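You operate a simulated robot arm through the tools that you are given. There is no shell and no other tool. Be economical: measure what you need, move in short steps, check, and stop when the job is done.

You are at the controls of a simulated two-armed robot. One attempt, no reset.

TASK
Put the blue bowl on the end table away on the wall bench. Put the roll that says "rice" from the top of the sauce bench on the top of the short belt. Put two of the squash cubes from the top of the sauce bench on top of the probe there. Take the tall green cup and put it on the packing bench. Press the check button two times. Put the blue plug on the cover on the middle shelf of the open rack. Take the clear jug from the long bench and put it on top of the cream trays on the island bench. Pick up the hose nozzle with one hand, pass it to the other hand and put it on the shelf under the island bench. Take the grey bottle from the island bench and put it on top of the blue dustpan. Pull the crumb drawer by the green guide open. Do these in any order. Set down upright: tall green cup, blue plug, clear jug, bottle.
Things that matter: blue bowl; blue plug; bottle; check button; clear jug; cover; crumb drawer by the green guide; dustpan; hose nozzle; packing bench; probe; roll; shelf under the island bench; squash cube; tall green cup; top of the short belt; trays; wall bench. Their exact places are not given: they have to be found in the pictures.

The check looks at the end state, three seconds after you hand in, the way a careful person would. Anything else that was tipped, shoved, dropped, spilled or broken makes it a failure. Lids that push on must go on centred and level and be pressed home; caps that screw on are set level and turned clockwise until they are tight.

THE ROBOT
Two 6-joint arms with two-finger parallel grippers on one trunk, on a base that drives. Base frame: it is fixed to the floor where the robot stands at the start and does not move with it; the origin is under the middle of the robot, x ahead of it, y to its left, z up; the surface under the hand at the start is at about z = 859. Lengths are in mm, angles in rad, forces in N, time in s.
The left shoulder is at the start at [60, 187, 1172], the right one opposite. With the tool pointing down near the work surface each hand reaches from about 240 to 620 mm from the robot's upright axis, wherever it stands, measured 20 degrees to its own side. Places, roughly: blue bowl (14x13x6 cm) [500, -200, 900]; blue plug (7x7x14 cm) [-1000, 3500, 900]; bottle [4750, 4250, 1000]; check button [-1000, -3900, 900]; clear jug (15x10x15 cm) [2600, 5700, 1000]; cover (19x29x1 cm) [1300, 6100, 900]; crumb drawer by the green guide [1000, 200, 600]; dustpan (23x15x4 cm) [4500, 3900, 900]; hose nozzle (7x7x16 cm) [3800, 4300, 900]; packing bench [1800, -4300, 900]; probe [-1250, -1750, 1000]; roll [-1250, -1000, 1000]; shelf under the island bench [3300, 4100, 500]; squash cube (2x2x2 cm) [-1000, -700, 900]; tall green cup (6x6x7 cm) [-1100, -1200, 900]; top of the short belt [1300, -100, 900]; trays (18x23x12 cm) [4100, 4100, 900]; wall bench [5600, -4300, 900]. Payload 1.57 kg a hand.
Tool frame (each hand has its own): the origin (TCP) lies between the finger pads and is the grasp point; the fingertips stand 30 mm ahead of it; z points along the fingers, y is the line along which they close. The gripper opens to 110 mm. The fingers are 24 mm wide and 12 mm thick; the gripper's body (48 by 112 mm) begins 78 mm behind the TCP.
Orientation is that of the tool frame in the base frame, as [roll, pitch, yaw] about the fixed x, y, z axes, in that order (R = Rz(yaw) Ry(pitch) Rx(roll)). With the fingers straight down and closing along the base's y, the tool's x points along the base's -x, its y along +y and its z along -z.

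THE INTERFACE
- The arms move only by the tool move_arm. It takes "left_moves", "right_moves" or both (then of equal length, played together; a hand with none holds still); each is a list of rows, each a list of 7 numbers: the shift along the tool's x, y, z in units of 400 mm (1.0 is 400 mm), then the turn, a rotation vector about the tool's x, y, z in units of 90 degrees (1.0 is 90 degrees), then the opening, from 0 (shut) to 1 (fully open). In form: [[dx, dy, dz, rx, ry, rz, grip], ...]. A call has 1 to 10 rows; each row is the pose to reach, as a shift and turn from the pose commanded when the call began, along the tool's axes at that moment. A call with a number of a shift or a turn outside -1 to 1 is refused whole. Each row takes 0.2 s and may step no farther than 50 mm and 0.15 rad from the row before; otherwise, or with a gripper value out of range, the whole call is refused. A pose out of reach is approached as far as the arm can. The call stops where the force on the tool passes 40 N (or 10 N more than at its start, if that is more) or the arm is blocked; 0.2 s more then pass. The fingers move at their own pace (about 153 mm/s each) and stop on an object; they squeeze with about 36 N. The grip force told is the motor's: it shows also when the fingers shut on nothing. Time passes only in rows, and 0.2 s behind the last, so rows that repeat a pose let the fingers close. The reply holds the time, the measured pose of the TCP, the force on the tool along the base axes, the opening and the grip force, in the units named above and with some noise, with the torque about the TCP (base axes, N m) and any sound that the robot's microphone picked up.
- Cameras (640 x 400 px; columns grow to the right, rows downward): "scene" is now at [11.9, -3, 1706.7]; the picture's right is [-0.03, -1.00, 0.00], its down [-0.81, 0.03, -0.59] and it looks along [0.59, -0.02, -0.81] (base axes); focal length 250 px, centre (320, 200). "left" rides on the left gripper at [70, -16, -141] in its tool frame; the picture's right is [0.23, 0.97, 0.00], its down [-0.86, 0.20, -0.48] and it looks along [-0.47, 0.11, 0.88] (tool axes); focal length 222 px, centre (320, 200). "right" rides on the right gripper at [70, 16, -141] in its tool frame; the picture's right is [-0.23, 0.97, 0.00], its down [-0.86, -0.20, -0.48] and it looks along [-0.47, -0.11, 0.88] (tool axes); focal length 222 px, centre (320, 200).
- snapshot(camera): a new picture of that camera. The clock stands still meanwhile.
- raise_lower(by): slides the trunk up (or, below 0, down) by that many mm; the arms and the scene camera ride with it, the base frame stays. It gives what a move gives, with no picture.
- base_move(legs): drives the robot by 1 to 6 legs, each [ahead, left, turn to the left] in mm, mm and rad, along the robot's own axes; the way and the turn of a leg run together, so that a leg with both is an arc; at most 1500 mm and 3.142 rad a leg. The arms and the cameras ride along, it lands a little off, and it stops where it bumps. It gives what a move gives.
- aim_head(pan, tilt): turns the head with the scene camera to pan (to the left, within 1.501 rad either way) and tilt (down, from -0.506 to 1.204), counted from straight ahead of the robot. It gives what a move gives.
- point_at(camera, pixels): for up to 12 pixels [column, row] of the newest picture of that camera ("zoom" is the newest enlarged one), the place [x, y, z] in the base frame of the surface seen there, good to about 2 mm. The clock stands still meanwhile.
- inspect(camera, box): a new picture of the part [left, top, right, bottom] of that camera's present view, enlarged. The clock stands still meanwhile.
- sign_off(): hands the job in; it is judged then, once.

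Go step by step. Measure first, check grasps and placings, and put right what went wrong. The budget is 357 turns and 298 pictures, counting those below and the enlarged ones. Unless the task says otherwise, let go and move clear before handing in.

The tools are called as name(argument=value, ...) on one line, values as JSON. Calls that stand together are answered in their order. move_arm: Moves the arms, as the interface text tells. Its arguments: {"type":"object","properties":{"left_moves":{"type":"array","items":{"type":"array","items":{"type":"number"}}},"right_moves":{"type":"array","items":{"type":"array","items":{"type":"number"}}}},"required":[]} The other tools are called the same way: raise_lower (by) slides the trunk up or down; base_move (legs) drives the base; aim_head (pan, tilt) turns the head that bears the scene camera; snapshot (camera) takes a picture; point_at (camera, pixels) gives the place of the surface under pixels of a picture; inspect (camera, box) takes an enlarged picture of a part of a camera's view; sign_off () hands the job in.

At the start:

```text
clock: 0.0
left_tool_pos: [433.0, 142.7, 1151.9]
left_tool_rot: [-3.142, -0.001, 3.141]
left_force: [0.5, 0.4, 0.4]
left_ft_torque: [-0.02, 0.02, 0.0]
left_grip_width: 110.1
left_gripper_force: 0.0
right_tool_pos: [399.7, -243.1, 1126.6]
right_tool_rot: [-3.141, 0.0, -3.141]
right_force: [-0.3, -0.6, -1.2]
right_ft_torque: [0.04, 0.03, 0.02]
right_grip_width: 110.0
right_gripper_force: 0.0
trunk travel left (down, up): [-800.0, 190.0]
robot x, y, heading: [-2.0, 1.7, 0.0]
head pan, tilt: [-0.031, 0.942]
```

scene: 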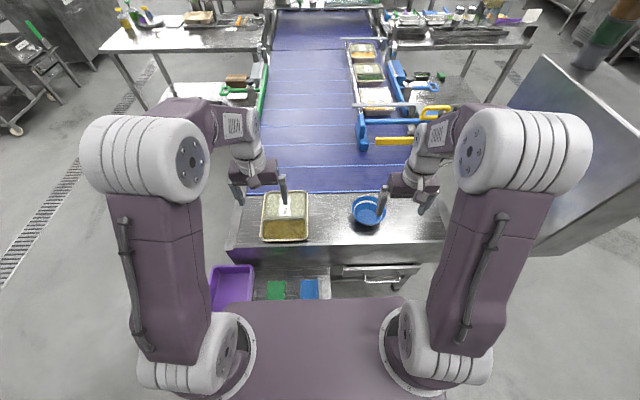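
right: 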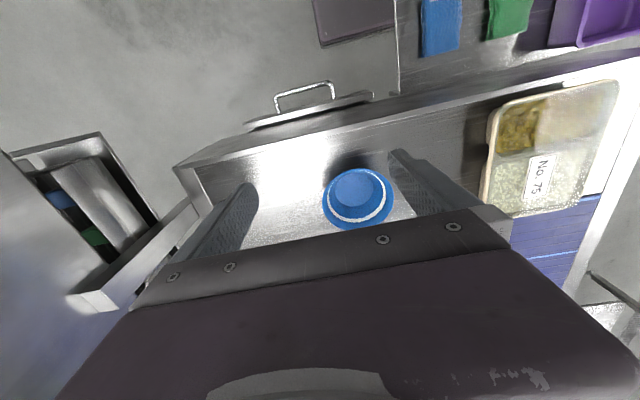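
left: 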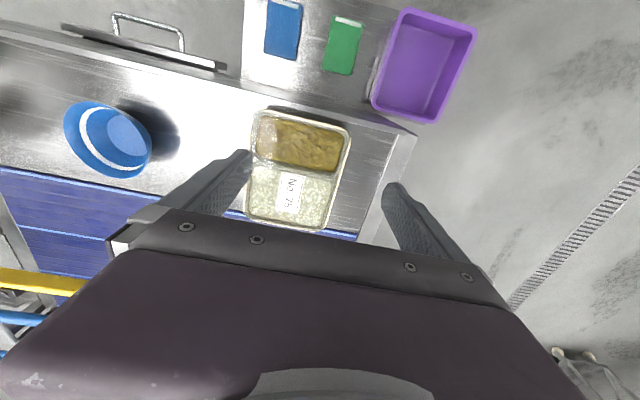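

The blue bowl is at scene pixel (368,210) on the end table. I measure it and look around first.

point_at(camera="scene", pixels=[[368, 210], [353, 208], [384, 208], [368, 196], [368, 226], [400, 235], [285, 240], [265, 80], [400, 75], [240, 90], [300, 150], [380, 272]])

aim_head(pan=0, tilt=0.3)

snapshot(camera="scene")

```text
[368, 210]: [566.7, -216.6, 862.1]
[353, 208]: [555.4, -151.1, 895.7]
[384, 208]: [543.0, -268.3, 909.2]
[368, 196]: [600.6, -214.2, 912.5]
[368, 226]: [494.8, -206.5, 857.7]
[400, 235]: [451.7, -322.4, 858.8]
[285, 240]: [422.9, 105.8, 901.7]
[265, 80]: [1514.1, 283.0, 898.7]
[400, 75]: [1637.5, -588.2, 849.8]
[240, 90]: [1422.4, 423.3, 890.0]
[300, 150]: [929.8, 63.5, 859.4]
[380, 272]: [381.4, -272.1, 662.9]
```

```text
clock: 1.0
left_tool_pos: [431.8, 143.8, 1152.0]
left_tool_rot: [3.141, -0.001, 3.141]
left_force: [0.4, 0.0, 0.4]
left_ft_torque: [0.01, 0.01, 0.0]
left_grip_width: 110.2
left_gripper_force: 0.1
right_tool_pos: [399.1, -243.1, 1126.9]
right_tool_rot: [-3.141, 0.0, -3.141]
right_force: [-0.9, 0.3, -0.2]
right_ft_torque: [-0.01, -0.05, -0.01]
right_grip_width: 110.1
right_gripper_force: 0.0
trunk travel left (down, up): [-800.0, 190.0]
robot x, y, heading: [-1.5, -0.3, 0.001]
head pan, tilt: [0.0, 0.3]
```

```text
294 pictures are left
```

scene: 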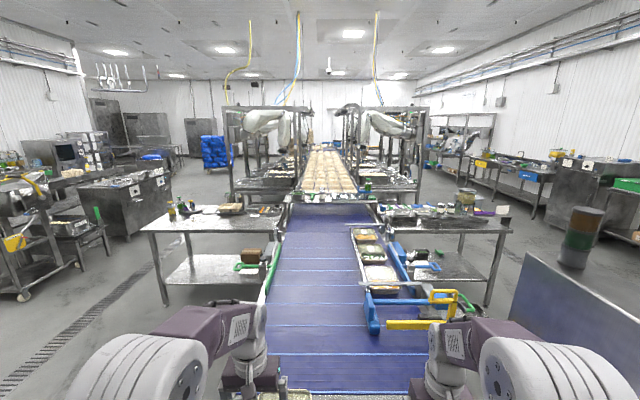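

The room is large with a belt line ahead. I look to both sides for the map before moving.

aim_head(pan=-1.3, tilt=0.35)

snapshot(camera="scene")

aim_head(pan=1.3, tilt=0.35)

snapshot(camera="scene")

```text
clock: 2.5
left_tool_pos: [431.8, 144.2, 1151.9]
left_tool_rot: [-3.141, 0.0, 3.141]
left_force: [0.6, -0.1, 0.6]
left_ft_torque: [-0.01, 0.03, 0.01]
left_grip_width: 110.2
left_gripper_force: 0.1
right_tool_pos: [400.0, -243.4, 1127.2]
right_tool_rot: [3.141, 0.0, -3.14]
right_force: [-0.4, -0.1, 0.0]
right_ft_torque: [0.02, 0.0, -0.02]
right_grip_width: 109.9
right_gripper_force: 0.1
trunk travel left (down, up): [-800.0, 190.0]
robot x, y, heading: [-3.2, -1.4, -0.001]
head pan, tilt: [-1.3, 0.351]
```

```text
293 pictures are left
```

scene: 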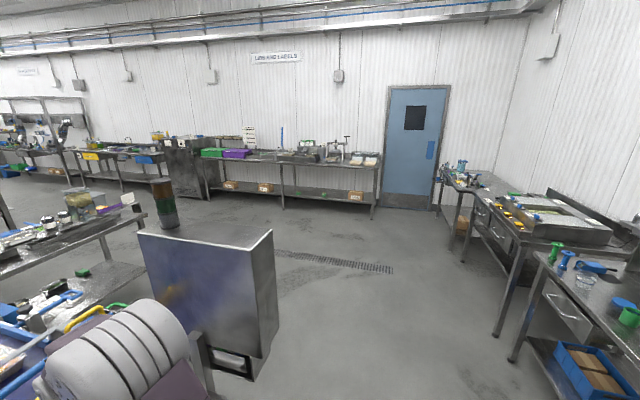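

```text
clock: 4.8
left_tool_pos: [431.9, 142.9, 1150.5]
left_tool_rot: [-3.14, 0.001, -3.141]
left_force: [-0.7, -0.4, 0.0]
left_ft_torque: [-0.03, 0.01, 0.01]
left_grip_width: 110.3
left_gripper_force: 0.0
right_tool_pos: [400.4, -244.1, 1126.7]
right_tool_rot: [-3.141, 0.0, -3.14]
right_force: [0.5, -0.4, 0.9]
right_ft_torque: [0.02, 0.06, 0.01]
right_grip_width: 109.8
right_gripper_force: 0.1
trunk travel left (down, up): [-800.0, 190.0]
robot x, y, heading: [0.5, 0.6, -0.005]
head pan, tilt: [1.3, 0.351]
```

```text
292 pictures are left
```

scene: 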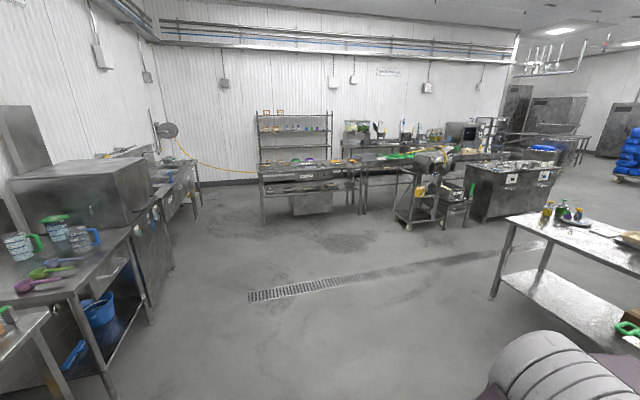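

I measure bench edges in this picture for driving clearances.

point_at(camera="scene", pixels=[[75, 292], [130, 232], [40, 320], [20, 245], [200, 190], [260, 175], [330, 175], [330, 185], [470, 165], [495, 297], [600, 250], [512, 222]])

aim_head(pan=-1.5, tilt=0.55)

snapshot(camera="scene")

point_at(camera="scene", pixels=[[540, 300], [450, 180], [500, 240], [620, 330], [600, 210], [330, 60], [160, 170], [240, 300], [100, 180], [40, 100], [400, 150], [560, 240]])

```text
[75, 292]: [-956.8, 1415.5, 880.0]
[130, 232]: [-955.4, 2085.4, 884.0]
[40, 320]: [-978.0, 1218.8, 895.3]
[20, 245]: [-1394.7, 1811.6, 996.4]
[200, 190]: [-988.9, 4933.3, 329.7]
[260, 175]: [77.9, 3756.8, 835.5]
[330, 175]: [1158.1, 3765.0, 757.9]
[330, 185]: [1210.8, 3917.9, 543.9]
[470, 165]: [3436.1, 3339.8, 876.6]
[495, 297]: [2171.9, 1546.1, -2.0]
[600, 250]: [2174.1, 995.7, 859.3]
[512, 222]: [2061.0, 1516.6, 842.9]
```

```text
clock: 7.3
left_tool_pos: [431.9, 145.2, 1152.8]
left_tool_rot: [3.14, -0.001, 3.14]
left_force: [0.8, 0.4, -0.9]
left_ft_torque: [-0.01, 0.0, 0.05]
left_grip_width: 110.0
left_gripper_force: 0.0
right_tool_pos: [399.9, -243.1, 1127.0]
right_tool_rot: [3.141, -0.001, 3.141]
right_force: [0.0, -1.3, -0.5]
right_ft_torque: [0.0, 0.0, -0.01]
right_grip_width: 110.2
right_gripper_force: 0.2
trunk travel left (down, up): [-800.0, 190.0]
robot x, y, heading: [2.7, 0.9, 0.001]
head pan, tilt: [-1.499, 0.55]
```

```text
291 pictures are left
```

scene: 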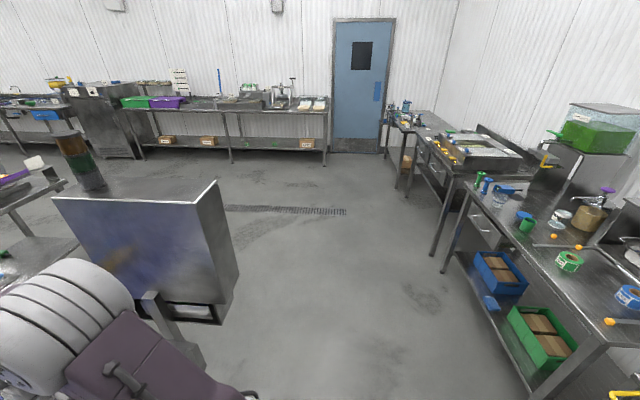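

```text
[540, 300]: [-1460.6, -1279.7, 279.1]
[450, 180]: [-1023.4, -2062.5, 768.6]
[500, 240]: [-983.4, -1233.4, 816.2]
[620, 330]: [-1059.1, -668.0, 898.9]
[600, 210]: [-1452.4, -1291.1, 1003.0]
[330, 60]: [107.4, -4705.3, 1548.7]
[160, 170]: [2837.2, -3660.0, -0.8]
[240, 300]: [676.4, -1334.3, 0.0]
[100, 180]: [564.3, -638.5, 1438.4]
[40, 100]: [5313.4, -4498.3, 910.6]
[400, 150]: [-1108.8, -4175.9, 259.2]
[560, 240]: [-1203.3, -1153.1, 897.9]
```

Sauce bench front edge is at x≈-960, y from about -1900 to -500, top z≈898. I back up, turn around and move in front of it, staying clear.

base_move(legs=[[-250, 0, 0], [0, 0, 3.14], [0, 1050, 0]])

aim_head(pan=0, tilt=0.75)

snapshot(camera="scene")

```text
clock: 21.4
left_tool_pos: [-672.6, -1185.0, 1151.5]
left_tool_rot: [3.141, -0.001, 0.003]
left_force: [0.0, -0.2, -0.2]
left_ft_torque: [-0.01, -0.01, -0.01]
left_grip_width: 110.0
left_gripper_force: 0.0
right_tool_pos: [-641.9, -798.5, 1126.0]
right_tool_rot: [3.142, 0.001, 0.003]
right_force: [0.3, -0.4, 0.0]
right_ft_torque: [0.0, 0.01, 0.02]
right_grip_width: 109.8
right_gripper_force: 0.1
trunk travel left (down, up): [-800.0, 190.0]
robot x, y, heading: [-239.4, -1037.8, -3.136]
head pan, tilt: [-1.499, 0.55]
```

```text
clock: 23.0
left_tool_pos: [-672.5, -1185.5, 1152.0]
left_tool_rot: [-3.141, 0.002, 0.003]
left_force: [0.4, -0.2, -0.5]
left_ft_torque: [0.03, 0.02, 0.03]
left_grip_width: 110.0
left_gripper_force: 0.0
right_tool_pos: [-641.7, -798.8, 1127.5]
right_tool_rot: [-3.141, 0.002, 0.005]
right_force: [0.2, -0.1, -0.3]
right_ft_torque: [-0.01, 0.0, -0.02]
right_grip_width: 110.1
right_gripper_force: 0.0
trunk travel left (down, up): [-800.0, 190.0]
robot x, y, heading: [-238.3, -1041.8, -3.139]
head pan, tilt: [0.0, 0.75]
```

```text
290 pictures are left
```

scene: 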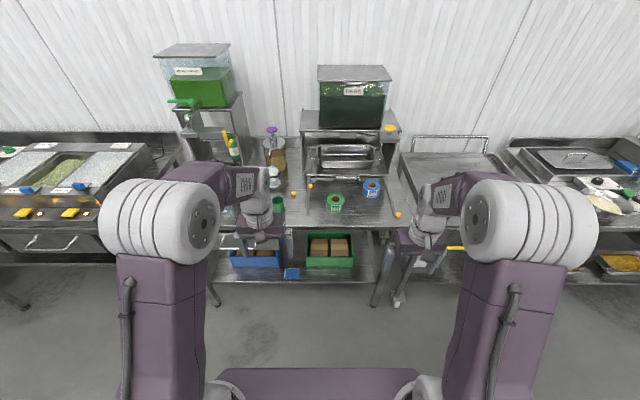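

Rolls at (336,202) and (372,187), orange cubes at (293,194),(309,185),(398,214). I zoom for labels and the probe.

inspect(camera="scene", box=[280, 160, 420, 240])

inspect(camera="scene", box=[160, 110, 300, 230])

```text
4.57 times, centred on (350, 200) of scene
```

zoom: 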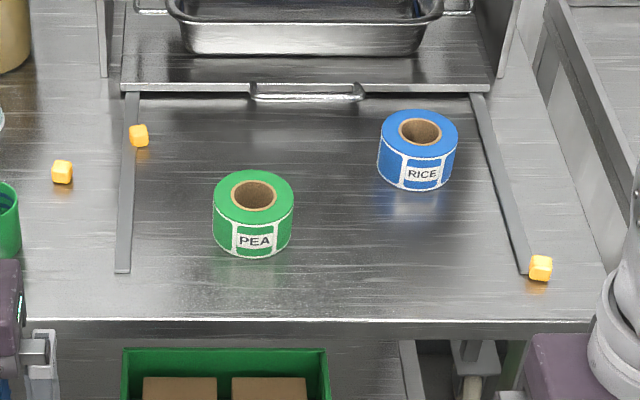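

```text
3.33 times, centred on (230, 170) of scene
```

zoom: 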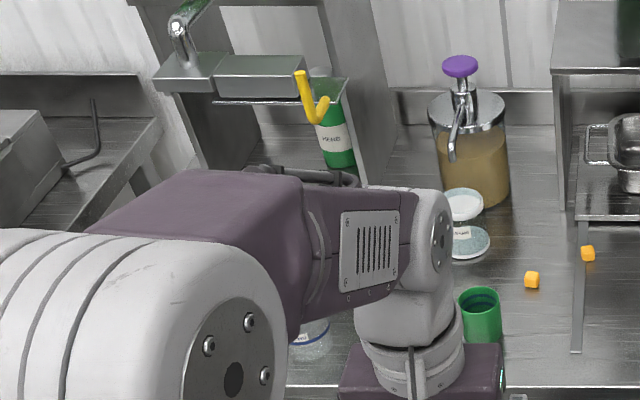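

I measure the candidates: roll, cubes, cup and possible probe items.

point_at(camera="zoom", pixels=[[335, 140], [308, 85], [464, 200], [470, 240], [480, 300], [532, 280], [588, 254], [310, 340], [280, 70], [470, 180], [440, 395]])

base_move(legs=[[0, 500, 0]])

snapshot(camera="scene")

```text
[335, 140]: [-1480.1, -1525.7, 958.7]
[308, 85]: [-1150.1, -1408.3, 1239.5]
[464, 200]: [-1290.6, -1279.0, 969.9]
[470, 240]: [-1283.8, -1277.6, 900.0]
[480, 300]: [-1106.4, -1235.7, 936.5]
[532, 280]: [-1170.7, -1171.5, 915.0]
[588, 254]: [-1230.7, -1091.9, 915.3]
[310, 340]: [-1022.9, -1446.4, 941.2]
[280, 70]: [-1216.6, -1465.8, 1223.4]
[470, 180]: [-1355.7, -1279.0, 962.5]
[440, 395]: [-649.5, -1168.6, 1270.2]
```

```text
clock: 26.0
left_tool_pos: [-668.9, -1686.7, 1151.7]
left_tool_rot: [3.14, 0.001, 0.008]
left_force: [0.7, 0.1, -0.4]
left_ft_torque: [-0.01, 0.0, -0.01]
left_grip_width: 109.9
left_gripper_force: 0.0
right_tool_pos: [-640.8, -1298.9, 1127.0]
right_tool_rot: [3.14, 0.001, 0.008]
right_force: [0.5, 0.8, 0.7]
right_ft_torque: [-0.02, 0.05, 0.01]
right_grip_width: 109.8
right_gripper_force: 0.1
trunk travel left (down, up): [-800.0, 190.0]
robot x, y, heading: [-239.0, -1540.1, -3.13]
head pan, tilt: [0.0, 0.75]
```

```text
287 pictures are left
```

scene: 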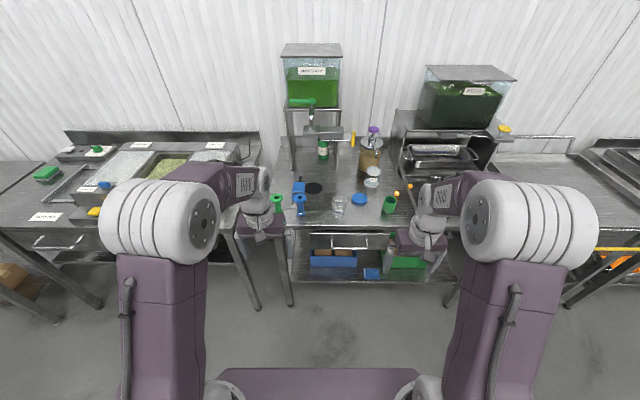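

inspect(camera="scene", box=[260, 150, 400, 240])

inspect(camera="scene", box=[20, 120, 260, 240])

```text
4.44 times, centred on (330, 195) of scene
```

zoom: 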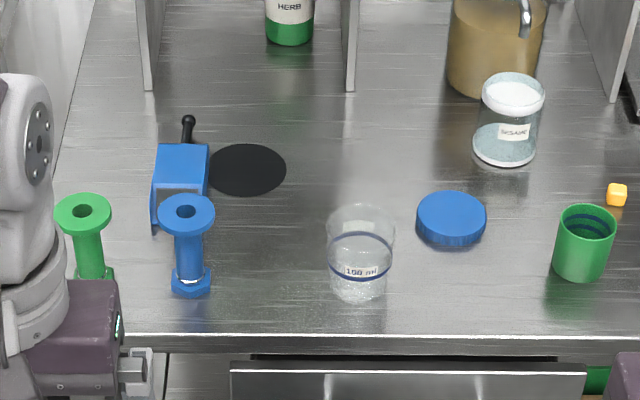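

```text
2.67 times, centred on (140, 180) of scene
```

zoom: 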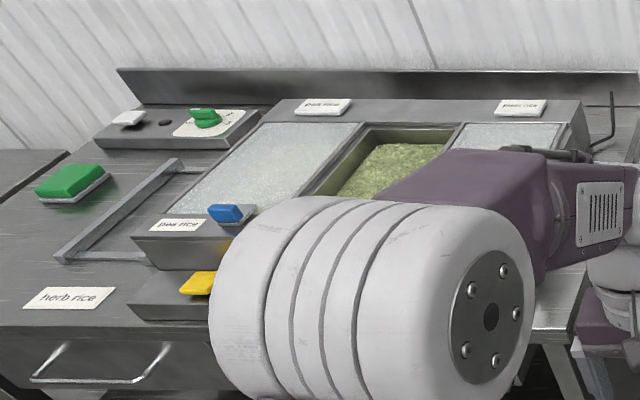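

The blue box with a black stalk may be the probe. I measure it and the cup.

inspect(camera="scene", box=[265, 170, 325, 220])

point_at(camera="zoom", pixels=[[300, 130], [250, 140], [350, 140], [300, 100], [245, 230], [320, 40], [310, 75], [290, 250], [140, 250], [460, 160], [440, 150], [300, 300]])

```text
8.00 times, centred on (295, 195) of scene
```

zoom: 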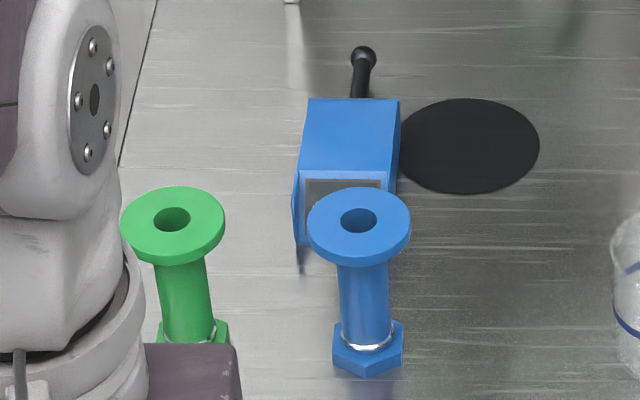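

```text
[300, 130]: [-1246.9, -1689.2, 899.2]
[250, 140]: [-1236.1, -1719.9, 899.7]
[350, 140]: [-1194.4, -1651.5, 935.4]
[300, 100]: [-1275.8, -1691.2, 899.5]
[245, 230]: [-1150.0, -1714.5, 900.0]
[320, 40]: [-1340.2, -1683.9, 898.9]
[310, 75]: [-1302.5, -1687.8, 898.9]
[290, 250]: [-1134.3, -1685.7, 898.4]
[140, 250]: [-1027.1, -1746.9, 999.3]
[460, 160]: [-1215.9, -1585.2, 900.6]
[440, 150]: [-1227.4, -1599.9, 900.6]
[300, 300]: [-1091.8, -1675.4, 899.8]
```

The probe is the blue box at about (-1190,-1655, top 935). I check how far my base extends in front.

point_at(camera="scene", pixels=[[320, 372], [320, 395], [230, 372], [410, 372], [240, 390], [300, 250], [370, 275], [390, 205], [340, 206], [360, 199], [330, 226], [288, 300]])

inspect(camera="left", box=[0, 0, 640, 400])

```text
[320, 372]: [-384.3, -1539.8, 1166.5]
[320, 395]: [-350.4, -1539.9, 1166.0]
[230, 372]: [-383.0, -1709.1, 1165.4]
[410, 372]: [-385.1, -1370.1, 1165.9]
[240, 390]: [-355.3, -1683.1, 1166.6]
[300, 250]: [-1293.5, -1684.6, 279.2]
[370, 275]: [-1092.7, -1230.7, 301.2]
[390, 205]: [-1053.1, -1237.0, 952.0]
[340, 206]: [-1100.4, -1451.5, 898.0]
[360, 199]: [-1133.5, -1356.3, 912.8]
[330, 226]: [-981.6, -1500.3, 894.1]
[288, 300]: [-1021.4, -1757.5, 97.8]
```

```text
1.00 times, centred on (320, 200) of left (not enlarged: the box is as wide or as high as the picture)
```

zoom: 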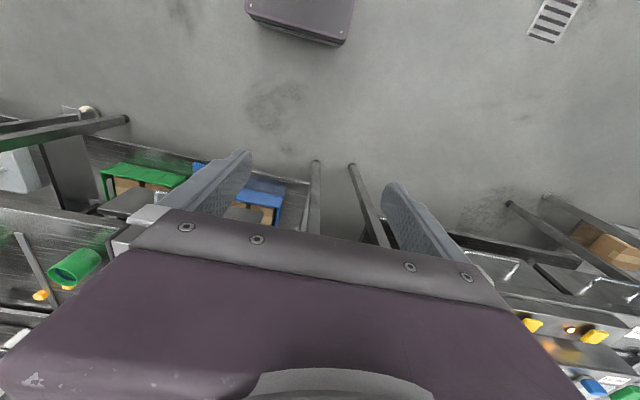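

point_at(camera="zoom", pixels=[[255, 18], [345, 42], [300, 30], [120, 165], [150, 170], [265, 185], [317, 170], [270, 205]])

snapshot(camera="right")

```text
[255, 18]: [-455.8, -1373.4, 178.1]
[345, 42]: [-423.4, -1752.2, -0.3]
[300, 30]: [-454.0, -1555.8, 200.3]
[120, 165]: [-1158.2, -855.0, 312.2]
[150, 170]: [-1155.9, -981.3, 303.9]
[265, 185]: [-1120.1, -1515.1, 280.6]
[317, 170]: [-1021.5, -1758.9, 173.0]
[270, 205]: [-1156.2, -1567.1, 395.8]
```

```text
282 pictures are left
```

right: 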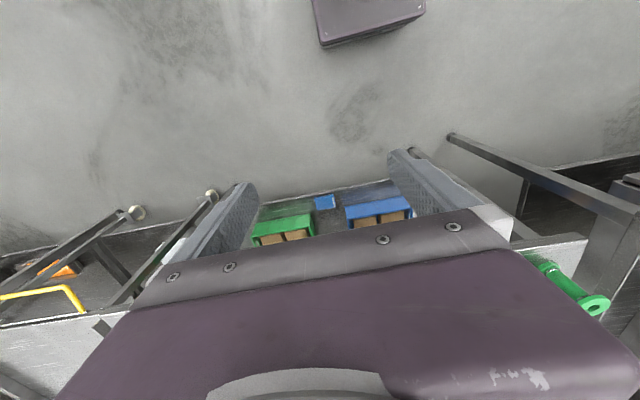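

Base front is ~215 mm ahead of the axis, bench legs start at x≈-1010, so I can stand at x≈-680. I drive there centred between the cubes.

base_move(legs=[[0, -540, -0.011], [430, 0, 0]])

snapshot(camera="scene")

inspect(camera="scene", box=[180, 130, 460, 310])

```text
clock: 31.3
left_tool_pos: [-1095.3, -1120.3, 1151.9]
left_tool_rot: [3.141, 0.001, -0.017]
left_force: [0.2, -0.6, -1.1]
left_ft_torque: [-0.02, 0.02, -0.01]
left_grip_width: 110.2
left_gripper_force: 0.1
right_tool_pos: [-1056.0, -733.8, 1128.3]
right_tool_rot: [-3.141, 0.001, -0.017]
right_force: [-0.3, 0.0, -0.2]
right_ft_torque: [0.02, 0.0, 0.02]
right_grip_width: 110.0
right_gripper_force: 0.0
trunk travel left (down, up): [-800.0, 190.0]
robot x, y, heading: [-663.7, -989.2, 3.127]
head pan, tilt: [0.0, 0.75]
```

```text
281 pictures are left
```

scene: 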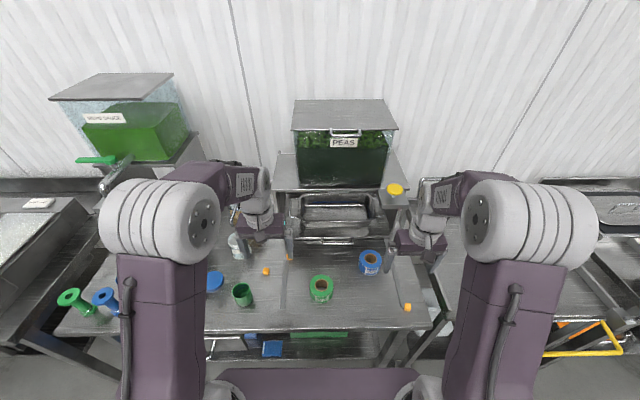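

```text
2.22 times, centred on (320, 220) of scene
```

zoom: 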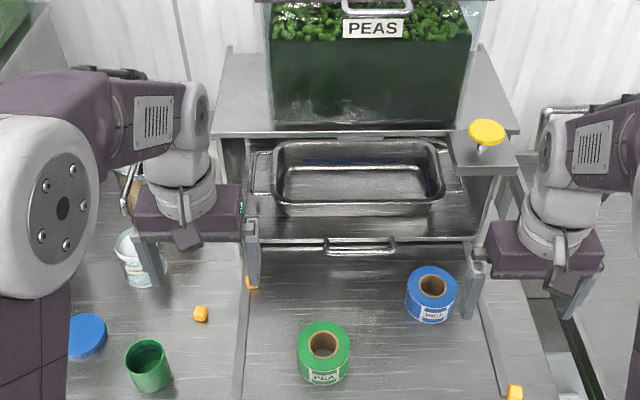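

Cubes at zoom (201,313) and (515,392), roll RICE at (432,293), cup at (148,363). Measuring.

point_at(camera="zoom", pixels=[[201, 309], [201, 318], [515, 388], [410, 285], [455, 285], [432, 268], [432, 300], [130, 355], [165, 352], [147, 342], [148, 378], [251, 281]])

point_at(camera="scene", pixels=[[407, 305], [407, 309], [266, 269], [266, 274], [290, 257], [240, 284], [251, 287]])

```text
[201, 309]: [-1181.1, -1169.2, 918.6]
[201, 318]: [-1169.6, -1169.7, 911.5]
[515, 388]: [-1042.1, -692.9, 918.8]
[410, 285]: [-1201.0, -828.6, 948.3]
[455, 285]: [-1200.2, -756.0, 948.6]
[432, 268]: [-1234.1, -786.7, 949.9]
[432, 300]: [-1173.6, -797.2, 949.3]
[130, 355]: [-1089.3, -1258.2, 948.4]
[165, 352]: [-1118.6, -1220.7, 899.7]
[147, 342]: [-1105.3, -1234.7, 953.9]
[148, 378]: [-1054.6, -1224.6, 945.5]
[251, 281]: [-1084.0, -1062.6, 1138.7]
```

```text
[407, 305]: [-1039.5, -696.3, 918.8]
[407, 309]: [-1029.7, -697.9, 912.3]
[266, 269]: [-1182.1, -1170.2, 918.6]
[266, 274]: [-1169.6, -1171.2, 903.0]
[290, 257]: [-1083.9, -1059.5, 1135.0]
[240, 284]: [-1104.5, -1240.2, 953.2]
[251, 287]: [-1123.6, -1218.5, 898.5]
```

Both cubes are reachable at once: left hand for (-1180,-1170), right hand for (-1040,-695). I lower both with half-open fingers and stop above the bench.

move_arm(left_moves=[[-0.105, 0.064, 0, 0, 0, 0, 0.5], [-0.2105, 0.1285, 0, 0, 0, 0, 0.5], [-0.2105, 0.1285, 0.11, 0, 0, 0, 0.5], [-0.2105, 0.1285, 0.22, 0, 0, 0, 0.5], [-0.2105, 0.1285, 0.33, 0, 0, 0, 0.5], [-0.2105, 0.1285, 0.44, 0, 0, 0, 0.5]], right_moves=[[0.019, -0.048, 0, 0, 0, 0, 0.5], [0.0385, -0.0965, 0, 0, 0, 0, 0.5], [0.0385, -0.0965, 0.1, 0, 0, 0, 0.5], [0.0385, -0.0965, 0.2, 0, 0, 0, 0.5], [0.0385, -0.0965, 0.3, 0, 0, 0, 0.5], [0.0385, -0.0965, 0.39, 0, 0, 0, 0.5]])

snapshot(camera="left")

snapshot(camera="right")

```text
clock: 32.7
left_tool_pos: [-1181.2, -1174.5, 974.2]
left_tool_rot: [3.141, -0.002, -0.019]
left_force: [-0.6, -0.6, -0.4]
left_ft_torque: [-0.01, -0.03, -0.01]
left_grip_width: 54.8
left_gripper_force: 0.0
right_tool_pos: [-1043.3, -696.9, 970.5]
right_tool_rot: [-3.142, -0.001, -0.017]
right_force: [0.4, -0.1, -0.2]
right_ft_torque: [-0.03, -0.04, 0.0]
right_grip_width: 55.1
right_gripper_force: 0.0
trunk travel left (down, up): [-800.0, 190.0]
robot x, y, heading: [-662.8, -989.8, 3.126]
head pan, tilt: [0.0, 0.75]
```

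```text
279 pictures are left
```

left: 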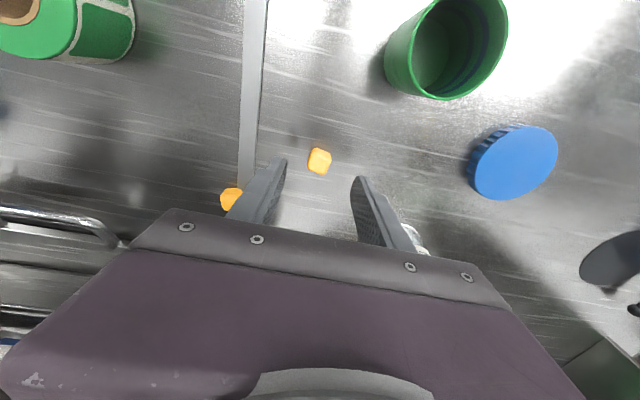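

```text
278 pictures are left
```

right: 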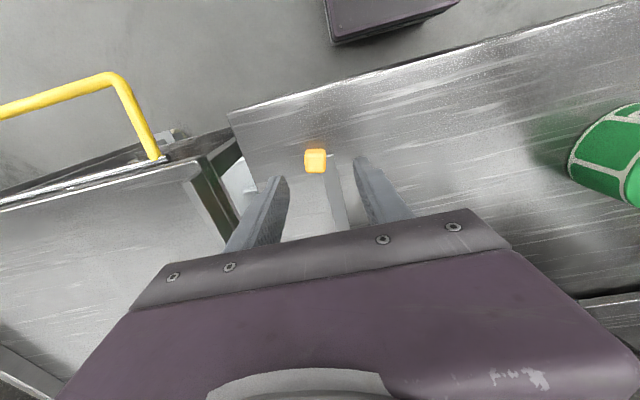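

point_at(camera="left", pixels=[[319, 161], [319, 151], [319, 171], [231, 198]])

point_at(camera="right", pixels=[[315, 161], [315, 152], [315, 170], [338, 190]])

```text
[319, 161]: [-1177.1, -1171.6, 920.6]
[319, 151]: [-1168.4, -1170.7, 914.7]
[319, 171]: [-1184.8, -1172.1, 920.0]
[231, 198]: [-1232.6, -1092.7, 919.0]
```

```text
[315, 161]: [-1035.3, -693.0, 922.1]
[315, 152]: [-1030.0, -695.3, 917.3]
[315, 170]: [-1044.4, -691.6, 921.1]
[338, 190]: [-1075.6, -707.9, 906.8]
```

Cubes sit right under the fingers; a low rail runs beside the right cube, so I keep that hand slightly higher. Descend and grip.

move_arm(left_moves=[[0.005, -0.0075, 0.05, 0, 0, 0, 0.5], [0.005, -0.0075, 0.102, 0, 0, 0, 0.5], [0.005, -0.0075, 0.102, 0, 0, 0, 0], [0.005, -0.0075, 0.102, 0, 0, 0, 0], [0.005, -0.0075, 0.0, 0, 0, 0, 0]], right_moves=[[0.0125, -0.0075, 0.04, 0, 0, 0, 0.5], [0.0125, -0.0075, 0.074, 0, 0, 0, 0.5], [0.0125, -0.0075, 0.074, 0, 0, 0, 0], [0.0125, -0.0075, 0.074, 0, 0, 0, 0], [0.0125, -0.0075, 0.0, 0, 0, 0, 0]])

```text
clock: 33.9
left_tool_pos: [-1178.9, -1168.1, 976.0]
left_tool_rot: [-3.142, 0.001, -0.018]
left_force: [0.7, -0.5, 0.7]
left_ft_torque: [-0.02, 0.03, 0.02]
left_grip_width: 17.7
left_gripper_force: 32.0
right_tool_pos: [-1034.4, -693.4, 973.3]
right_tool_rot: [3.141, 0.002, -0.018]
right_force: [0.3, 0.4, 0.0]
right_ft_torque: [0.01, 0.04, -0.01]
right_grip_width: 17.4
right_gripper_force: 31.8
trunk travel left (down, up): [-800.0, 190.0]
robot x, y, heading: [-658.0, -984.6, 3.126]
head pan, tilt: [0.0, 0.75]
```

Both grips hold at 17.6 mm. I raise the hands, back away, and slide left toward the probe.

move_arm(left_moves=[[0, 0, -0.12, 0, 0, 0, 0], [0, 0, -0.24, 0, 0, 0, 0], [0.08, 0, -0.34, 0, 0, 0, 0], [0.18, 0, -0.4, 0, 0, 0, 0]], right_moves=[[0, 0, -0.12, 0, 0, 0, 0], [0, 0, -0.24, 0, 0, 0, 0], [0, 0.08, -0.34, 0, 0, 0, 0], [0, 0.08, -0.4, 0, 0, 0, 0]])

base_move(legs=[[-250, 0, 0.015], [0, 660, 0]])

snapshot(camera="scene")

snapshot(camera="right")

```text
refused: row 3 steps farther than a row can; nothing moved
```

```text
clock: 38.9
left_tool_pos: [-932.5, -1822.1, 976.8]
left_tool_rot: [-3.141, 0.001, -0.001]
left_force: [0.7, 0.0, 0.2]
left_ft_torque: [-0.01, -0.01, 0.0]
left_grip_width: 17.7
left_gripper_force: 31.9
right_tool_pos: [-795.9, -1343.9, 971.9]
right_tool_rot: [-3.141, -0.002, -0.003]
right_force: [0.2, -0.3, -0.5]
right_ft_torque: [0.0, 0.02, -0.02]
right_grip_width: 17.3
right_gripper_force: 31.8
trunk travel left (down, up): [-800.0, 190.0]
robot x, y, heading: [-419.8, -1632.6, 3.143]
head pan, tilt: [0.0, 0.75]
```

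```text
277 pictures are left
```

scene: 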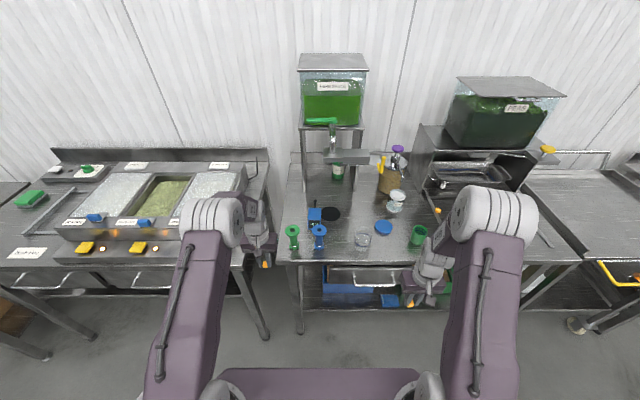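

```text
276 pictures are left
```

right: 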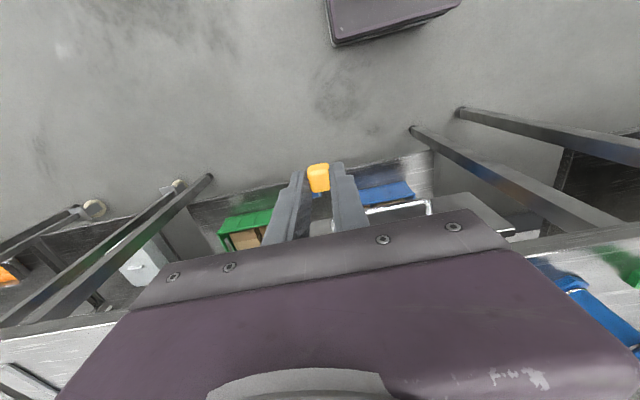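

The lift call was refused but the drive went through; the picture shows cup, lid, beaker and plungers undisturbed. I raise the hands now and look at the probe closely.

move_arm(left_moves=[[0, 0, -0.12, 0, 0, 0, 0], [0, 0, -0.24, 0, 0, 0, 0], [0, 0, -0.36, 0, 0, 0, 0], [0, 0, -0.42, 0, 0, 0, 0]], right_moves=[[0, 0, -0.12, 0, 0, 0, 0], [0, 0, -0.24, 0, 0, 0, 0], [0, 0, -0.36, 0, 0, 0, 0], [0, 0, -0.42, 0, 0, 0, 0]])

inspect(camera="scene", box=[275, 190, 375, 260])

point_at(camera="zoom", pixels=[[210, 130], [290, 130], [240, 155], [255, 115], [285, 150], [290, 45], [250, 85], [260, 175], [285, 265], [115, 260], [235, 190]])

```text
clock: 39.9
left_tool_pos: [-934.7, -1822.3, 1143.7]
left_tool_rot: [3.141, 0.001, -0.003]
left_force: [1.0, -0.9, 0.3]
left_ft_torque: [0.01, -0.01, -0.02]
left_grip_width: 17.6
left_gripper_force: 32.3
right_tool_pos: [-795.1, -1347.0, 1140.9]
right_tool_rot: [-3.14, 0.0, -0.003]
right_force: [0.1, 0.6, -0.4]
right_ft_torque: [0.02, 0.0, -0.01]
right_grip_width: 17.4
right_gripper_force: 32.8
trunk travel left (down, up): [-800.0, 190.0]
robot x, y, heading: [-418.5, -1629.9, 3.135]
head pan, tilt: [0.0, 0.75]
```

```text
5.71 times, centred on (325, 225) of scene
```

zoom: 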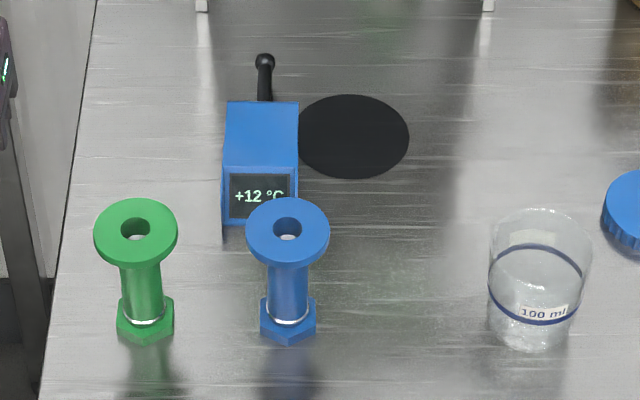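

```text
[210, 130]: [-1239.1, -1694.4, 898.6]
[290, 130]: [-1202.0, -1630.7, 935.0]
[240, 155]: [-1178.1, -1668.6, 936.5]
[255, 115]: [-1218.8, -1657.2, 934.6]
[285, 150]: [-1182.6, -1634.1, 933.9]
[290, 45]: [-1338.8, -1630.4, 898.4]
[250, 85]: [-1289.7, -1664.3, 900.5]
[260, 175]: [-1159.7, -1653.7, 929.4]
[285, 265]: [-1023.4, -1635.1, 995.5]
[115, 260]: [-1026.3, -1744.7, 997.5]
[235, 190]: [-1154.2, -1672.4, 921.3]
```

Probe top spans x -1235…-1168, y -1678…-1628, z 935. I check the dispenser overhang above it.

point_at(camera="scene", pixels=[[320, 121], [330, 135], [332, 152], [348, 157], [366, 157], [305, 150], [335, 125], [310, 122], [304, 185], [350, 150]])

```text
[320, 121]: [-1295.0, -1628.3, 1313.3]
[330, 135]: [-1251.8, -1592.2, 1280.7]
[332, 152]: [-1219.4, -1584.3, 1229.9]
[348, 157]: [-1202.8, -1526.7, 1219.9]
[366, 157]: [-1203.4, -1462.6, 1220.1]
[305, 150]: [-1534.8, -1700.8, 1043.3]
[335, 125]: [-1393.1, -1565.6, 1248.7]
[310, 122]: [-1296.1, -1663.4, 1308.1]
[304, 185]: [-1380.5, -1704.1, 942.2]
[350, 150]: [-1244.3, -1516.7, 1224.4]
```

I move the left hand in front of the probe line and the right hand away from the hook, still behind the bench edge.

move_arm(left_moves=[[0.06, -0.1, 0, 0, 0, 0, 0], [0.12, -0.2, 0, 0, 0, 0, 0], [0.18, -0.3, 0, 0, 0, 0, 0], [0.235, -0.4, 0, 0, 0, 0, 0]], right_moves=[[0, -0.06, 0, 0, 0, 0, 0], [0, -0.12, 0, 0, 0, 0, 0], [0, -0.19, 0, 0, 0, 0, 0], [0, -0.25, 0, 0, 0, 0, 0]])

base_move(legs=[[265, 0, 0.005]])

snapshot(camera="scene")

```text
clock: 40.9
left_tool_pos: [-836.7, -1659.3, 1144.6]
left_tool_rot: [3.138, -0.001, -0.002]
left_force: [-1.1, -0.3, 0.2]
left_ft_torque: [-0.03, 0.01, 0.02]
left_grip_width: 17.6
left_gripper_force: 32.0
right_tool_pos: [-795.6, -1245.1, 1137.8]
right_tool_rot: [3.139, 0.001, -0.003]
right_force: [-0.9, 0.4, -0.1]
right_ft_torque: [-0.03, 0.01, 0.01]
right_grip_width: 17.5
right_gripper_force: 32.1
trunk travel left (down, up): [-800.0, 190.0]
robot x, y, heading: [-417.9, -1637.1, 3.136]
head pan, tilt: [0.0, 0.75]
```

```text
clock: 42.8
left_tool_pos: [-1097.6, -1665.1, 1143.3]
left_tool_rot: [3.141, 0.003, 0.003]
left_force: [0.2, 0.3, 0.2]
left_ft_torque: [0.01, 0.03, 0.0]
left_grip_width: 17.5
left_gripper_force: 32.0
right_tool_pos: [-1059.5, -1250.5, 1140.0]
right_tool_rot: [3.141, 0.003, 0.002]
right_force: [0.1, 0.1, -0.6]
right_ft_torque: [0.01, -0.04, -0.01]
right_grip_width: 17.5
right_gripper_force: 32.2
trunk travel left (down, up): [-800.0, 190.0]
robot x, y, heading: [-681.5, -1630.4, -3.14]
head pan, tilt: [0.0, 0.75]
```

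```text
274 pictures are left
```

scene: 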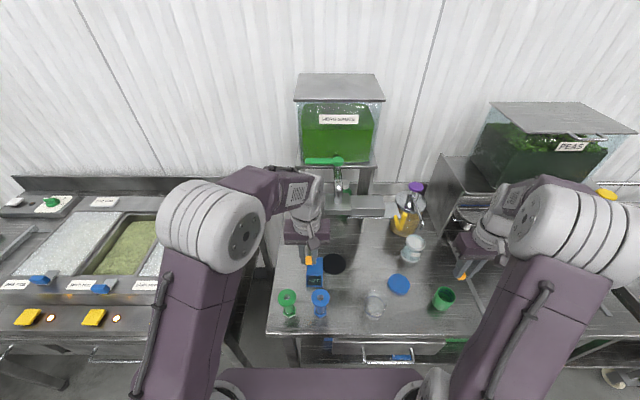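

Left hand is at (-1098,-1665). I lower, go forward over the probe's rear half, and stop 15 mm high.

move_arm(left_moves=[[0, 0, 0.12, 0, 0, 0, 0], [-0.01, 0, 0.24, 0, 0, 0, 0], [-0.11, -0.01, 0.3, 0, 0, 0, 0], [-0.21, -0.02, 0.33, 0, 0, 0, 0], [-0.29, -0.02, 0.37, 0, 0, 0, 0], [-0.29, -0.02, 0.385, 0, 0, 0, 0]])

inspect(camera="left", box=[200, 60, 440, 240])

```text
clock: 44.2
left_tool_pos: [-1215.4, -1658.2, 991.0]
left_tool_rot: [3.141, -0.002, 0.002]
left_force: [-1.0, -0.3, 0.0]
left_ft_torque: [-0.02, 0.0, 0.02]
left_grip_width: 17.6
left_gripper_force: 32.2
right_tool_pos: [-1060.5, -1251.2, 1140.2]
right_tool_rot: [-3.141, 0.0, 0.002]
right_force: [-0.6, -0.4, 0.0]
right_ft_torque: [-0.02, -0.03, -0.03]
right_grip_width: 17.4
right_gripper_force: 32.3
trunk travel left (down, up): [-800.0, 190.0]
robot x, y, heading: [-683.4, -1633.0, -3.136]
head pan, tilt: [0.0, 0.75]
```

```text
2.22 times, centred on (320, 150) of left
```

zoom: 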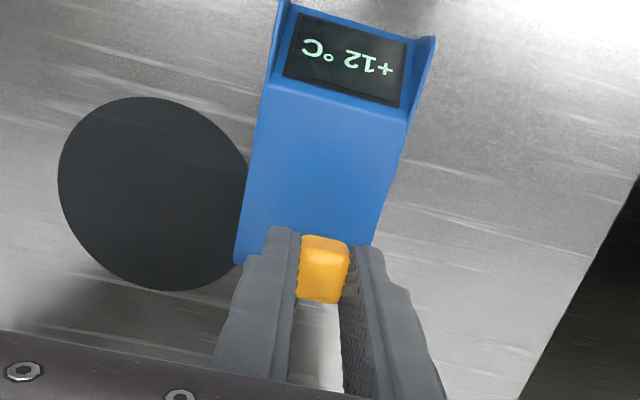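

point_at(camera="zoom", pixels=[[325, 270], [325, 240], [330, 110], [330, 210], [245, 230], [385, 210], [255, 180], [240, 262], [275, 85], [405, 115]])

```text
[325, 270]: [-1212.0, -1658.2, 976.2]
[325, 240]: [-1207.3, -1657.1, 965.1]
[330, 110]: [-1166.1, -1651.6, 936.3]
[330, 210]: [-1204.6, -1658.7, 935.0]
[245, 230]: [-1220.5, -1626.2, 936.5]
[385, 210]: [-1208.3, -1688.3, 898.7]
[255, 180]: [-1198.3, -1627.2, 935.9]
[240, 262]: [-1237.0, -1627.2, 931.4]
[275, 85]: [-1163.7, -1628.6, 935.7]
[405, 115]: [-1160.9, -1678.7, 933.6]
```

Placement position is good. I lower 20 mm, release gently, and lift.

move_arm(left_moves=[[0.0, -0.01, 0.03, 0, 0, 0, 0], [0.0, -0.01, 0.049, 0, 0, 0, 0], [0.0, -0.01, 0.049, 0, 0, 0, 0.3], [0.0, -0.01, 0.049, 0, 0, 0, 0.3], [0.0, -0.01, 0.0, 0, 0, 0, 0.3], [0.0, -0.01, -0.1, 0, 0, 0, 0.3]])

inspect(camera="left", box=[200, 60, 440, 240])

```text
clock: 45.6
left_tool_pos: [-1214.3, -1654.4, 1031.0]
left_tool_rot: [3.141, -0.002, 0.002]
left_force: [2.2, -9.1, -3.4]
left_ft_torque: [1.31, 0.43, -0.1]
left_grip_width: 32.9
left_gripper_force: 0.0
right_tool_pos: [-1060.8, -1251.7, 1139.4]
right_tool_rot: [-3.14, 0.0, 0.004]
right_force: [0.2, 0.0, -0.5]
right_ft_torque: [-0.03, -0.03, 0.0]
right_grip_width: 17.5
right_gripper_force: 32.2
trunk travel left (down, up): [-800.0, 190.0]
robot x, y, heading: [-678.0, -1631.8, -3.14]
head pan, tilt: [0.0, 0.75]
```

```text
2.22 times, centred on (320, 150) of left
```

zoom: 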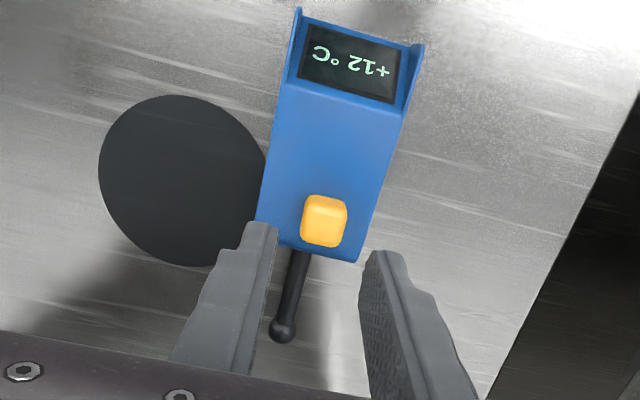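

Cube sits on the probe. There's a light 9 N contact in y – the wrist touches the dispenser overhang; I lower a bit, shift away, then retreat backward.

move_arm(left_moves=[[0, 0.02, 0.05, 0, 0, 0, 0.3], [0.05, 0.05, 0.05, 0, 0, 0, 0.3], [0.15, 0.05, 0.05, 0, 0, 0, 0.3], [0.25, 0.05, 0.02, 0, 0, 0, 0.3], [0.3, 0.05, -0.08, 0, 0, 0, 0.3], [0.3, 0.05, -0.2, 0, 0, 0, 0.3]])

snapshot(camera="scene")

```text
clock: 47.0
left_tool_pos: [-1094.7, -1673.5, 1110.4]
left_tool_rot: [-3.141, 0.001, 0.003]
left_force: [0.8, -0.1, -0.2]
left_ft_torque: [0.0, 0.02, 0.0]
left_grip_width: 32.9
left_gripper_force: 0.1
right_tool_pos: [-1060.3, -1250.5, 1139.0]
right_tool_rot: [-3.141, 0.001, 0.002]
right_force: [0.1, -0.7, -1.5]
right_ft_torque: [-0.03, 0.02, 0.0]
right_grip_width: 17.3
right_gripper_force: 32.8
trunk travel left (down, up): [-800.0, 190.0]
robot x, y, heading: [-682.4, -1627.5, -3.14]
head pan, tilt: [0.0, 0.75]
```

```text
271 pictures are left
```

scene: 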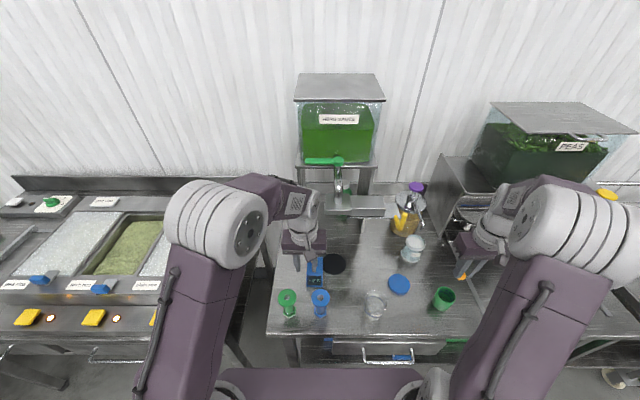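

Now the right hand: back away, bring it inward, and shift the robot so it lines up with the probe.

base_move(legs=[[-270, 0, 0]])

move_arm(left_moves=[[0.05, 0, -0.1, 0, 0, 0, 0.3], [0.1, 0, -0.2, 0, 0, 0, 0.3], [0.2, 0, -0.2, 0, 0, 0, 0.3], [0.2, 0, -0.2, 0, 0, 0, 0.3], [0.2, 0, -0.2, 0, 0, 0, 0.3]], right_moves=[[0, 0.1, 0, 0, 0, 0, 0], [0, 0.2, 0, 0, 0, 0, 0], [0, 0.3, 0, 0, 0, 0, 0], [0, 0.4, 0, 0, 0, 0, 0], [0, 0.5, 0, 0, 0, 0, 0]])

base_move(legs=[[0, 205, 0]])

```text
clock: 48.9
left_tool_pos: [-825.1, -1673.2, 1108.4]
left_tool_rot: [-3.141, -0.002, 0.005]
left_force: [-0.7, 0.3, -0.9]
left_ft_torque: [0.01, 0.0, 0.01]
left_grip_width: 33.1
left_gripper_force: 0.0
right_tool_pos: [-793.3, -1249.4, 1138.0]
right_tool_rot: [3.141, -0.002, 0.006]
right_force: [0.8, 0.1, 1.0]
right_ft_torque: [-0.02, 0.0, 0.01]
right_grip_width: 17.4
right_gripper_force: 32.5
trunk travel left (down, up): [-800.0, 190.0]
robot x, y, heading: [-406.5, -1632.3, -3.136]
head pan, tilt: [0.0, 0.75]
```

```text
clock: 50.1
left_tool_pos: [-745.1, -1670.7, 1190.4]
left_tool_rot: [-3.14, 0.001, 0.005]
left_force: [-0.2, 0.0, 0.1]
left_ft_torque: [0.02, 0.01, -0.01]
left_grip_width: 32.9
left_gripper_force: 0.0
right_tool_pos: [-790.7, -1451.4, 1136.9]
right_tool_rot: [-3.14, 0.0, 0.004]
right_force: [-0.1, -0.4, 0.2]
right_ft_torque: [0.03, 0.01, 0.01]
right_grip_width: 17.5
right_gripper_force: 32.8
trunk travel left (down, up): [-800.0, 190.0]
robot x, y, heading: [-408.8, -1630.7, -3.138]
head pan, tilt: [0.0, 0.75]
```

```text
clock: 51.7
left_tool_pos: [-744.4, -1866.9, 1190.5]
left_tool_rot: [-3.141, 0.0, 0.002]
left_force: [0.0, 0.4, -0.2]
left_ft_torque: [-0.02, -0.01, 0.01]
left_grip_width: 32.8
left_gripper_force: 0.0
right_tool_pos: [-789.5, -1646.6, 1137.4]
right_tool_rot: [3.139, -0.001, 0.002]
right_force: [-0.3, -0.5, 0.2]
right_ft_torque: [-0.01, -0.03, 0.01]
right_grip_width: 17.7
right_gripper_force: 32.4
trunk travel left (down, up): [-800.0, 190.0]
robot x, y, heading: [-412.3, -1833.8, -3.137]
head pan, tilt: [0.0, 0.75]
```

base_move(legs=[[285, 0, -0.004]])

snapshot(camera="right")

```text
clock: 53.7
left_tool_pos: [-1025.6, -1869.3, 1190.7]
left_tool_rot: [3.141, 0.001, -0.005]
left_force: [0.8, -0.2, 0.2]
left_ft_torque: [0.01, 0.03, 0.01]
left_grip_width: 33.2
left_gripper_force: 0.1
right_tool_pos: [-1069.3, -1646.2, 1139.1]
right_tool_rot: [3.141, 0.002, -0.002]
right_force: [0.2, -0.1, 1.4]
right_ft_torque: [-0.04, 0.01, -0.01]
right_grip_width: 17.6
right_gripper_force: 32.2
trunk travel left (down, up): [-800.0, 190.0]
robot x, y, heading: [-690.8, -1832.8, 3.137]
head pan, tilt: [0.0, 0.75]
```

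```text
270 pictures are left
```

right: 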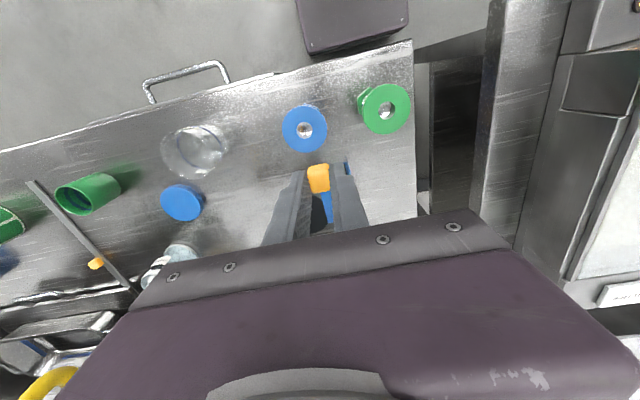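

move_arm(right_moves=[[-0.1, 0.0, 0.05, 0, 0, 0, 0], [-0.13, 0.01, 0.165, 0, 0, 0, 0], [-0.18, 0.02, 0.26, 0, 0, 0, 0], [-0.26, 0.022, 0.33, 0, 0, 0, 0], [-0.278, 0.022, 0.36, 0, 0, 0, 0]])

inspect(camera="right", box=[200, 60, 440, 240])

point_at(camera="zoom", pixels=[[315, 250], [315, 230], [330, 270], [330, 200], [360, 200], [280, 200], [320, 290]])

```text
clock: 54.9
left_tool_pos: [-1028.2, -1868.6, 1190.2]
left_tool_rot: [-3.141, 0.0, -0.002]
left_force: [0.6, 0.8, 0.8]
left_ft_torque: [-0.03, 0.0, 0.02]
left_grip_width: 32.9
left_gripper_force: 0.1
right_tool_pos: [-1181.8, -1658.1, 993.9]
right_tool_rot: [-3.14, 0.0, -0.002]
right_force: [-0.2, -0.4, 0.2]
right_ft_torque: [0.0, 0.01, 0.02]
right_grip_width: 17.5
right_gripper_force: 32.6
trunk travel left (down, up): [-800.0, 190.0]
robot x, y, heading: [-692.2, -1830.0, 3.143]
head pan, tilt: [0.0, 0.75]
```

```text
2.22 times, centred on (320, 150) of right
```

zoom: 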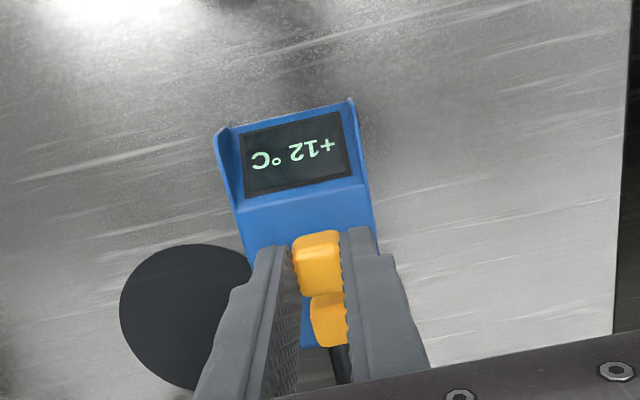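

```text
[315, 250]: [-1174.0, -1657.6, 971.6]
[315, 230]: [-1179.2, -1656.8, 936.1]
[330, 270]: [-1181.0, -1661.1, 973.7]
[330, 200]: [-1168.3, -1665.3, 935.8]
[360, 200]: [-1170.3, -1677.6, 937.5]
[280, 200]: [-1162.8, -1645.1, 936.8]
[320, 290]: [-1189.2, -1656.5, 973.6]
```

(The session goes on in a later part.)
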